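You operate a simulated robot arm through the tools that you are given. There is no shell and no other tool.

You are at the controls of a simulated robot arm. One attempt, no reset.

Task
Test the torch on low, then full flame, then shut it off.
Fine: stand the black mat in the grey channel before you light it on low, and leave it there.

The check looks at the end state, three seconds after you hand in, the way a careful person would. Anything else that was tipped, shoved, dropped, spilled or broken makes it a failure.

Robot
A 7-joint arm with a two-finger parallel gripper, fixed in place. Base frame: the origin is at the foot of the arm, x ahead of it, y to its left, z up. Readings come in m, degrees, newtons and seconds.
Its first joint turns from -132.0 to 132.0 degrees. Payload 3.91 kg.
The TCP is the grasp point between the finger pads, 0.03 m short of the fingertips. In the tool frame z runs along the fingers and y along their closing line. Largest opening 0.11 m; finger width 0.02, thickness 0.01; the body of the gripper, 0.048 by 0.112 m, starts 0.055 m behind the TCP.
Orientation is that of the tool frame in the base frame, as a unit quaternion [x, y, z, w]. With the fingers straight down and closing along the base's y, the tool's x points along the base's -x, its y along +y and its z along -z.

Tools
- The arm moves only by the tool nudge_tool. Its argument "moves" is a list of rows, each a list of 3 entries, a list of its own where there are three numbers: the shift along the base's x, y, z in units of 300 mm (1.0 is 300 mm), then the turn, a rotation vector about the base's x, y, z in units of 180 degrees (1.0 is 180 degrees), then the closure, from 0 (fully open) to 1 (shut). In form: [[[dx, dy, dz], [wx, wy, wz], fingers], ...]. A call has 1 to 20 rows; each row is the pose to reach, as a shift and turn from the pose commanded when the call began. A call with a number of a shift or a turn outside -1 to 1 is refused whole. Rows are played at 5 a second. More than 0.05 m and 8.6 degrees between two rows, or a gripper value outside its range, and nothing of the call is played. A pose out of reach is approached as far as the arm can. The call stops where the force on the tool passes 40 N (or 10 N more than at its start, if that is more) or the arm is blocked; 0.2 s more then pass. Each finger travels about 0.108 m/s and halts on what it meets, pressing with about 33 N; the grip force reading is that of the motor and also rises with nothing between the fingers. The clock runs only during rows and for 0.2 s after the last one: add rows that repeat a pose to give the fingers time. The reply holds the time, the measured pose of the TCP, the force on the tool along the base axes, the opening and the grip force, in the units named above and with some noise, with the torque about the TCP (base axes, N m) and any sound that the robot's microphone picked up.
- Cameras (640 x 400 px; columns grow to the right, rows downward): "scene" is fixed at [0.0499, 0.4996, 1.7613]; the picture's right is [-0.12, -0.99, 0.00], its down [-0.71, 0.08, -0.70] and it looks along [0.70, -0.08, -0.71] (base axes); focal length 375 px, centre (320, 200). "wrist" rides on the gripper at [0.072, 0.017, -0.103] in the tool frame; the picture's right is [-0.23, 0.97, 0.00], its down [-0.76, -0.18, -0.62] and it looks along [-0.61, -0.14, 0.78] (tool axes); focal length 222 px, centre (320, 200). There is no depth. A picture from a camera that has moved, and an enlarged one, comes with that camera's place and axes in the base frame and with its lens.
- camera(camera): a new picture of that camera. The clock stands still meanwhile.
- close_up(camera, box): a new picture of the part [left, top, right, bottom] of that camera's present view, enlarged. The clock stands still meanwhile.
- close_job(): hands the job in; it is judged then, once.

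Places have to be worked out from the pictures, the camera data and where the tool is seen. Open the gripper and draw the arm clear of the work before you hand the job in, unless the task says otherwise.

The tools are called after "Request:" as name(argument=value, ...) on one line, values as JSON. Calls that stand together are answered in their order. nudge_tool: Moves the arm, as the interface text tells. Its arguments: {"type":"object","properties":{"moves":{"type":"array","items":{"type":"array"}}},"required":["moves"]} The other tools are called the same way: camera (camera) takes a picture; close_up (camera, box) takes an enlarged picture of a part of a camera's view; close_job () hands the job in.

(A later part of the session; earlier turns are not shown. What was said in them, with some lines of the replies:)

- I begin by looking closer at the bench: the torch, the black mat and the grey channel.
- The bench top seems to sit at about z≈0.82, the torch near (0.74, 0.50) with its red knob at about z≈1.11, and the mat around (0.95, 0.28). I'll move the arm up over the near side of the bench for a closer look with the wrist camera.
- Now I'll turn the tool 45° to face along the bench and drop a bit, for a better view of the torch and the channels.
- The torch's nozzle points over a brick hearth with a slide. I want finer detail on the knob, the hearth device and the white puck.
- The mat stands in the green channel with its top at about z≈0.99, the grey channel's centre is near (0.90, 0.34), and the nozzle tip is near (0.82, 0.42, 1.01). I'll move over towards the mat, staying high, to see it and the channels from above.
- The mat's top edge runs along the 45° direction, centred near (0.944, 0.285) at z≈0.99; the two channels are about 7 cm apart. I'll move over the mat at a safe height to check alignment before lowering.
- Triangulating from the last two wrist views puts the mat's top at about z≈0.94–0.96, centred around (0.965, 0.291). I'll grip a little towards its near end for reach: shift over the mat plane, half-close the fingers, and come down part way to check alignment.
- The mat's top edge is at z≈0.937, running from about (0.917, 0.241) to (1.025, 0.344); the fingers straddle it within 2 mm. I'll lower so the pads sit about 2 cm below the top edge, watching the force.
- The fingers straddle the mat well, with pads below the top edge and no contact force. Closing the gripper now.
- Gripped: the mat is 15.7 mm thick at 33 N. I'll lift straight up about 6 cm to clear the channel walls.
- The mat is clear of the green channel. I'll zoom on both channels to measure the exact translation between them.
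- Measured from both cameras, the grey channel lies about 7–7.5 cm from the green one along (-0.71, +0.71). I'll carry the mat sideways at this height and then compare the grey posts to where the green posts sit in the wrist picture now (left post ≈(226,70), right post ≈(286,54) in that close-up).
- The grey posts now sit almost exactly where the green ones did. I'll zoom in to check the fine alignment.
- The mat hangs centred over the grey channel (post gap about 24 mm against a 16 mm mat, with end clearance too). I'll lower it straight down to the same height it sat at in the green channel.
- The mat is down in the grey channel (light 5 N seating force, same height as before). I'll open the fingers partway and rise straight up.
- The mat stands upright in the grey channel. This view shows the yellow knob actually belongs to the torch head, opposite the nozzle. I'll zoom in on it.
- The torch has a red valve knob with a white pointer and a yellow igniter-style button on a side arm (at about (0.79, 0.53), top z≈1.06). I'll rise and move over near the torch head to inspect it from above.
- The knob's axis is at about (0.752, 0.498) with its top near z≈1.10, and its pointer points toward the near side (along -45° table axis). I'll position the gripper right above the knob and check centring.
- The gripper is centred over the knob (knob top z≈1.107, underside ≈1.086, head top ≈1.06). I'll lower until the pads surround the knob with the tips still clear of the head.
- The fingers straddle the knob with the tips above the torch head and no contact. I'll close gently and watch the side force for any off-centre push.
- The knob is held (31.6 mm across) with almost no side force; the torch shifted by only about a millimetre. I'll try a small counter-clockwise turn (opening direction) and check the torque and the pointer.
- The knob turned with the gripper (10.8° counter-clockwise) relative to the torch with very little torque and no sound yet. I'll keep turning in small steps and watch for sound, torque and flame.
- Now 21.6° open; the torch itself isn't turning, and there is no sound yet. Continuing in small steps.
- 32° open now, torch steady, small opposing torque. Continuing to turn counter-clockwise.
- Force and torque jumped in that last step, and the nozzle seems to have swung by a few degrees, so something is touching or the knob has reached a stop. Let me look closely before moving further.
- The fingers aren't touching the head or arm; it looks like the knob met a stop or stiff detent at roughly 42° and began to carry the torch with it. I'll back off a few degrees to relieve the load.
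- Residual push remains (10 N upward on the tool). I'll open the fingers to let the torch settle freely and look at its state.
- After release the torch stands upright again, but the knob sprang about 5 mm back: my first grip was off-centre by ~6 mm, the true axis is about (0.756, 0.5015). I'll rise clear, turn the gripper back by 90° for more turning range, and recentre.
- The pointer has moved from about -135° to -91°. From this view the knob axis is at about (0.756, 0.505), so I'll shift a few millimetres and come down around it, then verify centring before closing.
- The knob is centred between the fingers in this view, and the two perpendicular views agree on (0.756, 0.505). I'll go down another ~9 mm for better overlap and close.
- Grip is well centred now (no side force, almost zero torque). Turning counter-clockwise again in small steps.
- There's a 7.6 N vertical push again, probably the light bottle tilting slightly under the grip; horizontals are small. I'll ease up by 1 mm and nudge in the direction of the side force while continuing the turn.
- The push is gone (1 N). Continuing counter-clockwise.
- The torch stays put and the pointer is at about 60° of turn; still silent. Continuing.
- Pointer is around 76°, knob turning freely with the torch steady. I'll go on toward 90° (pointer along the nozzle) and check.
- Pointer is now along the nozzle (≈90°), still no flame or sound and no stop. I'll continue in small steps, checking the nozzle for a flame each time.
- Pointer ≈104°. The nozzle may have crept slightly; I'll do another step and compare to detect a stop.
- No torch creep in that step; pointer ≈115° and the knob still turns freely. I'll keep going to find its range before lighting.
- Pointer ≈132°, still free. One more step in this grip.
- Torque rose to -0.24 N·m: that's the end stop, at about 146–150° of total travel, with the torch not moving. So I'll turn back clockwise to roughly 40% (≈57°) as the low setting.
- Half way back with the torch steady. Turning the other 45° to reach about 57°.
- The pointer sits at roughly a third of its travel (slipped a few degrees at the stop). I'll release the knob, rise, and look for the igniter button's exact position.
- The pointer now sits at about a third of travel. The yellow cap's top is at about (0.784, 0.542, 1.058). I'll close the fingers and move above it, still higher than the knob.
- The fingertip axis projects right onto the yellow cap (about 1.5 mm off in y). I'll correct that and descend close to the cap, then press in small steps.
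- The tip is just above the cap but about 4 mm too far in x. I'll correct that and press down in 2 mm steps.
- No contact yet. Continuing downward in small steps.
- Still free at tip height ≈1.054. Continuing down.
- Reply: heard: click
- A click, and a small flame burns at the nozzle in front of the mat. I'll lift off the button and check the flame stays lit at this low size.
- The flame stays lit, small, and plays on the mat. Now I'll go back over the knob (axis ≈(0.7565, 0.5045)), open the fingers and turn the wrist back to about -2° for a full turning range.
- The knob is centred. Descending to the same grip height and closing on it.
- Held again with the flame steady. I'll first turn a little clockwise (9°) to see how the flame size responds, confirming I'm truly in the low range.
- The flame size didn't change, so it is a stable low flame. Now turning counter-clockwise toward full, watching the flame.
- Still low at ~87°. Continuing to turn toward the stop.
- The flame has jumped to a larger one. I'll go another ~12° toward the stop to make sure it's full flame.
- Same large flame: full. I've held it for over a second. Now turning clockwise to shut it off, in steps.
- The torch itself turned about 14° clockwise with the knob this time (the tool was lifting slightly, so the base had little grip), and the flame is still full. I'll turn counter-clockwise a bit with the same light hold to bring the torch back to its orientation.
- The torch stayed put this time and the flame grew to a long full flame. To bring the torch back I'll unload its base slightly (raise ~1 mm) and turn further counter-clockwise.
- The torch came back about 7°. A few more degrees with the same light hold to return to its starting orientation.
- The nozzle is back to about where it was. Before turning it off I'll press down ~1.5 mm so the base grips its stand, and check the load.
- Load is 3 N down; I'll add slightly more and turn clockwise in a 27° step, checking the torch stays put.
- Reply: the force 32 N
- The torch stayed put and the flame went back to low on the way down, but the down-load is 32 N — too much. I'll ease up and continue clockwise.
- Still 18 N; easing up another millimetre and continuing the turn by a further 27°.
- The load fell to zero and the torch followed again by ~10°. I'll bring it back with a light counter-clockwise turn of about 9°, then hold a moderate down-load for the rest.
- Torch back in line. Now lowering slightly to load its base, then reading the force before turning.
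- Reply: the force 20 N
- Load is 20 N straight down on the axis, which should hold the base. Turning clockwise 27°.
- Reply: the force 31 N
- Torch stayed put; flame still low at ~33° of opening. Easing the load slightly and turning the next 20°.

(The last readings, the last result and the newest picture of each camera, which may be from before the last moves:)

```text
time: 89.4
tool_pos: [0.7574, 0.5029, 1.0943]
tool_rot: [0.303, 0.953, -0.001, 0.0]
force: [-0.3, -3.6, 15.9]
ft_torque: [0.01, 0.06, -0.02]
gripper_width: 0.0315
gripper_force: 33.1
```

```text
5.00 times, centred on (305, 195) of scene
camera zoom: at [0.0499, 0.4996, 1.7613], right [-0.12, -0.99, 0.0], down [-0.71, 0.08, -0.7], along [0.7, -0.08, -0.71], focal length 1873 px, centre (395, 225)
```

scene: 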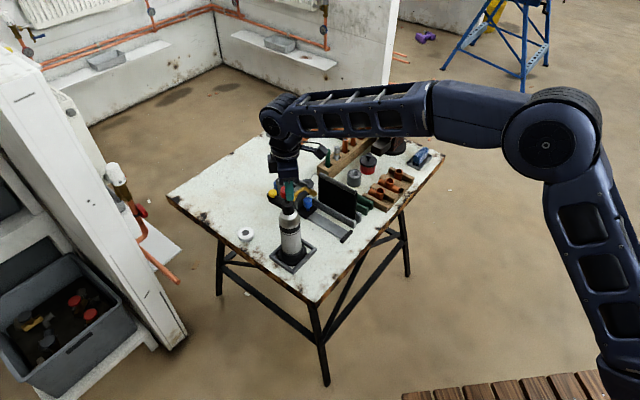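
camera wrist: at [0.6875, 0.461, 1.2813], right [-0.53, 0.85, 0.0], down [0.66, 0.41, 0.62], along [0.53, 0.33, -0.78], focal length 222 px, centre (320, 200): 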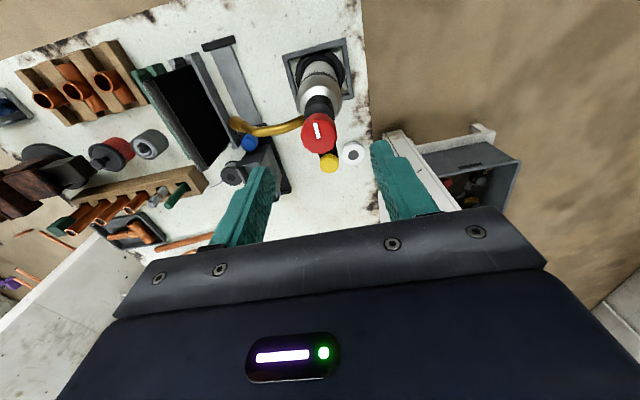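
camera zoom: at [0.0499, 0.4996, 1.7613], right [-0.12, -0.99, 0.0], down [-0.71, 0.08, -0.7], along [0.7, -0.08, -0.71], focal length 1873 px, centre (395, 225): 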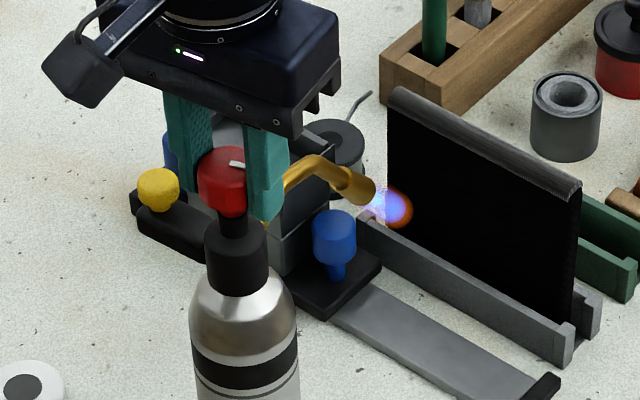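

Still low at ~13°; torch steady. Turning the last part toward the off stop in small steps.

Request:
nudge_tool(moves=[[[0, 0, 0], [0, 0, -0.02], 0.8], [[0, 0, 0], [0, 0, -0.04], 0.8], [[0, 0, 0], [0, 0, -0.055], 0.8], [[0, 0, 0], [0, 0, -0.055], 0.8]])

Request:
close_up(camera="scene", box=[255, 155, 355, 235])

Request:
close_up(camera="wrist", box=[200, 50, 400, 230])

```text
time: 90.4
tool_pos: [0.7564, 0.5028, 1.094]
tool_rot: [0.384, 0.923, 0.0, 0.0]
force: [3.1, -4.8, 13.2]
ft_torque: [-0.61, -0.49, 0.0]
gripper_width: 0.0316
gripper_force: 33.7
```

```text
5.00 times, centred on (305, 195) of scene
camera zoom: at [0.0499, 0.4996, 1.7613], right [-0.12, -0.99, 0.0], down [-0.71, 0.08, -0.7], along [0.7, -0.08, -0.71], focal length 1873 px, centre (395, 225)
```

zoom: 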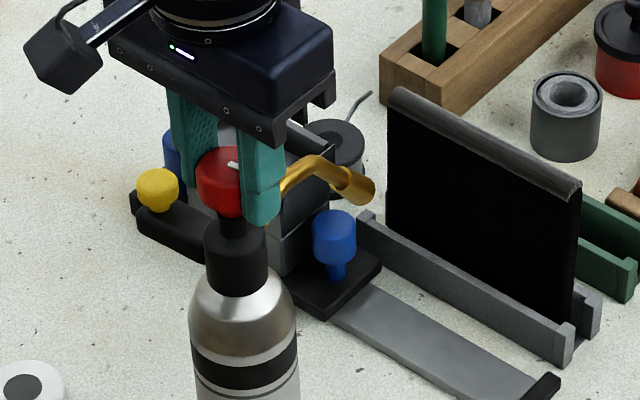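

```text
2.22 times, centred on (300, 140) of wrist
camera zoom: at [0.7173, 0.5683, 1.199], right [0.85, 0.52, 0.0], down [0.41, -0.67, 0.62], along [0.33, -0.53, -0.78], focal length 494 px, centre (364, 333)
```

zoom: 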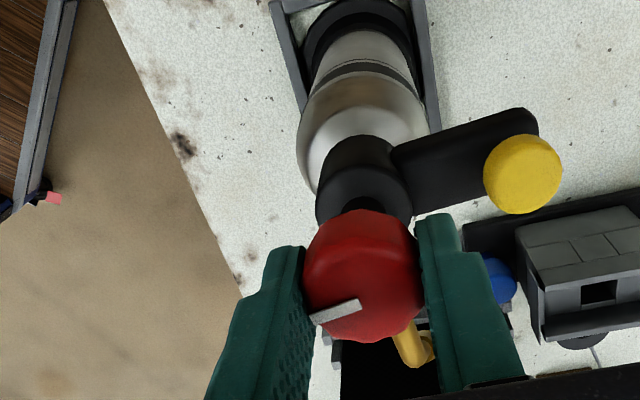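

The flame is out. I'll turn a few more degrees clockwise to be fully against the off stop, watching the torque.

Request:
nudge_tool(moves=[[[0, 0, 0.001], [0, 0, -0.015], 0.8], [[0, 0, 0.001], [0, 0, -0.03], 0.8], [[0, 0, 0.001], [0, 0, -0.03], 0.8]])

Request:
close_up(camera="scene", box=[255, 155, 355, 235])

Request:
close_up(camera="wrist", box=[200, 50, 400, 230])

```text
time: 91.2
tool_pos: [0.7561, 0.505, 1.0946]
tool_rot: [0.428, 0.904, 0.0, 0.0]
force: [-0.6, -1.6, 9.4]
ft_torque: [0.18, 0.15, 0.01]
gripper_width: 0.0315
gripper_force: 32.9
```

```text
5.00 times, centred on (305, 195) of scene
camera zoom: at [0.0499, 0.4996, 1.7613], right [-0.12, -0.99, 0.0], down [-0.71, 0.08, -0.7], along [0.7, -0.08, -0.71], focal length 1873 px, centre (395, 225)
```

zoom: 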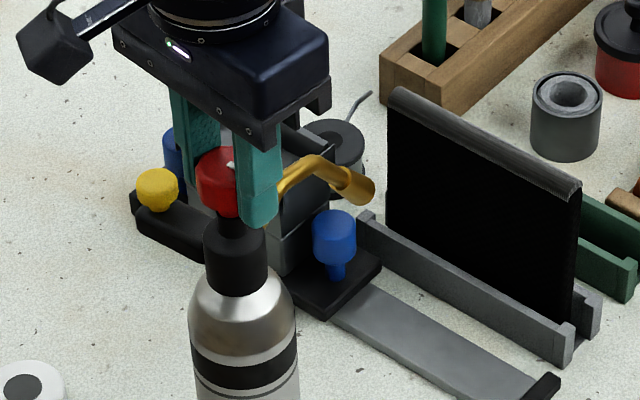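

```text
2.22 times, centred on (300, 140) of wrist
camera zoom: at [0.7236, 0.5719, 1.199], right [0.9, 0.44, 0.0], down [0.35, -0.7, 0.62], along [0.28, -0.56, -0.78], focal length 494 px, centre (364, 333)
```

zoom: 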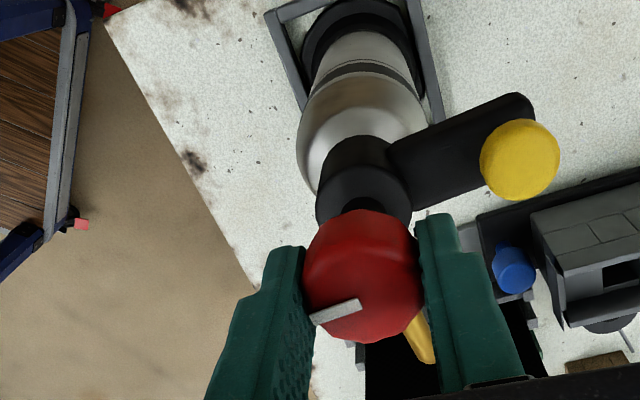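

No stop felt yet; another 5° clockwise.

Request:
nudge_tool(moves=[[[0, 0, 0], [0, 0, -0.015], 0.8], [[0, 0, 0], [0, 0, -0.03], 0.8], [[0, 0, 0], [0, 0, -0.03], 0.8]])

Request:
close_up(camera="scene", box=[255, 155, 355, 235])

```text
time: 92.0
tool_pos: [0.7571, 0.5041, 1.095]
tool_rot: [0.47, 0.882, 0.0, 0.0]
force: [-0.5, -3.2, 5.7]
ft_torque: [-0.26, -0.05, 0.39]
gripper_width: 0.0316
gripper_force: 32.7
```

```text
5.00 times, centred on (305, 195) of scene
camera zoom: at [0.0499, 0.4996, 1.7613], right [-0.12, -0.99, 0.0], down [-0.71, 0.08, -0.7], along [0.7, -0.08, -0.71], focal length 1873 px, centre (395, 225)
```

zoom: 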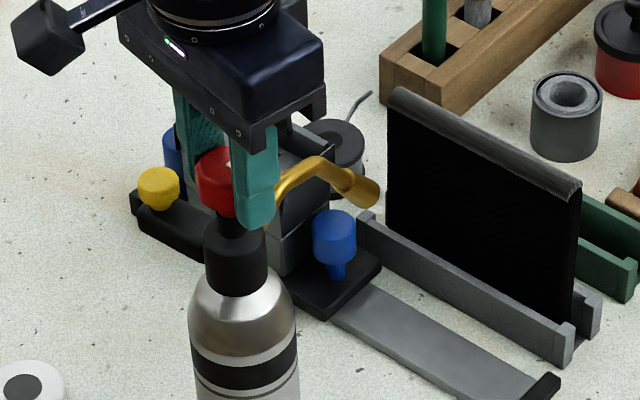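

Torque of 0.39 N·m: the knob is hard against its off stop, flame out, nozzle back at its original heading. I'll open the fingers and rise straight up.

Request:
nudge_tool(moves=[[[0, 0, 0], [0, 0, 0.005], 0.75], [[0, 0, 0], [0, 0, 0.005], 0.65], [[0, 0, 0], [0, 0, 0.005], 0.5], [[0, 0, 0], [0, 0, 0.005], 0.4], [[0, 0, 0.0], [0, 0, 0.005], 0.4], [[0, 0, 0.06], [0, 0, 0.005], 0.4], [[0, 0, 0.16], [0, 0, 0.005], 0.4], [[0, 0, 0.28], [0, 0, 0.005], 0.4], [[0, 0, 0.42], [0, 0, 0.005], 0.4], [[0, 0, 0.5], [0, 0, 0.005], 0.4]])

Request:
camera(camera="wrist")

Request:
close_up(camera="scene", box=[240, 150, 370, 280])

```text
time: 94.2
tool_pos: [0.7539, 0.5055, 1.246]
tool_rot: [0.462, 0.887, 0.0, 0.0]
force: [-0.1, -0.2, -0.9]
ft_torque: [-0.01, 0.02, 0.02]
gripper_width: 0.0662
gripper_force: 0.0
```

```text
taken
camera wrist: at [0.727, 0.5754, 1.3503], right [0.93, 0.37, 0.0], down [0.29, -0.73, 0.62], along [0.23, -0.58, -0.78], focal length 222 px, centre (320, 200)
```

wrist: 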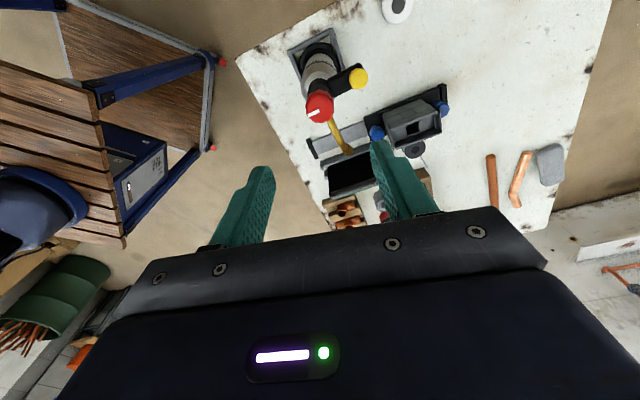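

```text
3.08 times, centred on (305, 215) of scene
camera zoom: at [0.0499, 0.4996, 1.7613], right [-0.12, -0.99, 0.0], down [-0.71, 0.08, -0.7], along [0.7, -0.08, -0.71], focal length 1153 px, centre (366, 154)
```

zoom: 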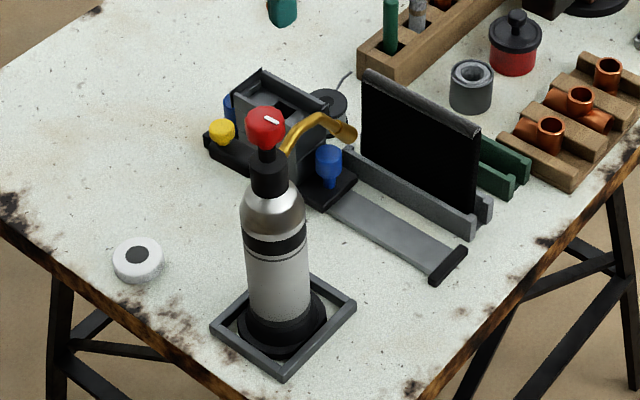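

All looks right: torch upright in its tray, pointer at off, no flame, mat standing in the grey channel. Drawing the arm up and away from the bench.

Request:
nudge_tool(moves=[[[0, 0, 0.12], [0, 0, 0.03], 0.3], [[-0.06, -0.06, 0.22], [0, 0, 0.06], 0.2], [[-0.14, -0.14, 0.3], [0, 0, 0.1], 0.1], [[-0.23, -0.23, 0.36], [0, 0, 0.14], 0], [[-0.32, -0.32, 0.42], [0, 0, 0.18], 0], [[-0.41, -0.41, 0.48], [0, 0, 0.22], 0], [[-0.5, -0.5, 0.54], [0, 0, 0.26], 0], [[-0.59, -0.59, 0.58], [0, 0, 0.3], 0], [[-0.67, -0.67, 0.6], [0, 0, 0.3], 0], [[-0.75, -0.75, 0.62], [0, 0, 0.3], 0], [[-0.82, -0.82, 0.64], [0, 0, 0.3], 0], [[-0.82, -0.82, 0.64], [0, 0, 0.3], 0]])

Request:
camera(camera="scene")

Request:
close_up(camera="scene", box=[260, 140, 400, 280])

Request:
close_up(camera="scene", box=[265, 165, 325, 225])

```text
time: 96.8
tool_pos: [0.513, 0.2567, 1.4379]
tool_rot: [0.01, 1.0, 0.0, 0.0]
force: [-0.4, 0.7, -0.2]
ft_torque: [-0.01, -0.01, -0.01]
gripper_width: 0.1099
gripper_force: 0.1
```

```text
taken
```

scene: 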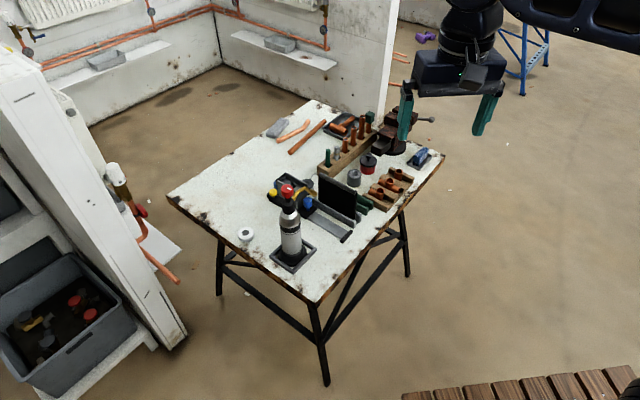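

```text
2.86 times, centred on (330, 210) of scene
camera zoom: at [0.0499, 0.4996, 1.7613], right [-0.12, -0.99, 0.0], down [-0.71, 0.08, -0.7], along [0.7, -0.08, -0.71], focal length 1070 px, centre (291, 171)
```

zoom: 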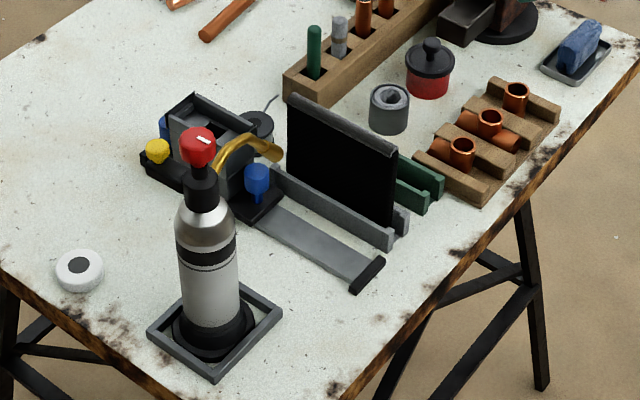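

```text
6.67 times, centred on (295, 195) of scene
camera zoom: at [0.0499, 0.4996, 1.7613], right [-0.12, -0.99, 0.0], down [-0.71, 0.08, -0.7], along [0.7, -0.08, -0.71], focal length 2498 px, centre (487, 233)
```

zoom: 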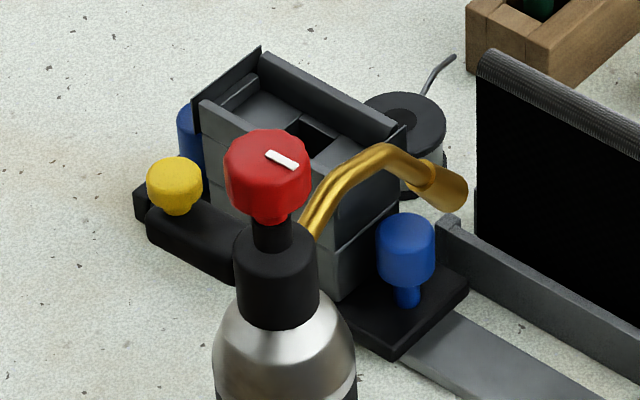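

Everything is settled: the flame is out, the knob points to off, the torch stands upright in its tray, the mat stands in the grey channel, nothing else has moved, and the arm is clear with the gripper open. Handing in.

Request:
close_job()

```text
The job is handed in.
```

I tested the torch on low, then on full flame, then shut it off, and handed the job in. I don't have the check's verdict.

- **Mat:** I moved the black mat from the green channel to the grey one before lighting. It is still standing there.
- **Low:** I opened the red knob to about a third of its travel and pressed the yellow button. There was a click, and a small flame burned steadily against the mat.
- **Full:** I turned the knob on until the flame grew to a long, full one, and held it there for over a second.
- **Off:** I turned the knob back to its off stop and the flame went out. On the way down it passed through low, went back up to full for a few seconds, then returned to low and went off. I turned it back up because the torch had swung and needed straightening.

**Torch movement:** the torch stands loose in its tray and swung a few degrees, up to about 14°, while I turned the knob. I brought it back each time. At the end it was upright in the tray with the nozzle within a few degrees of its starting direction.

**Gas before lighting:** I turned the knob through its full range once while the torch was unlit, to find where it stops. The microphone picked up no gas sound.

Nothing else on the bench looks moved, and the arm is clear with the gripper open.
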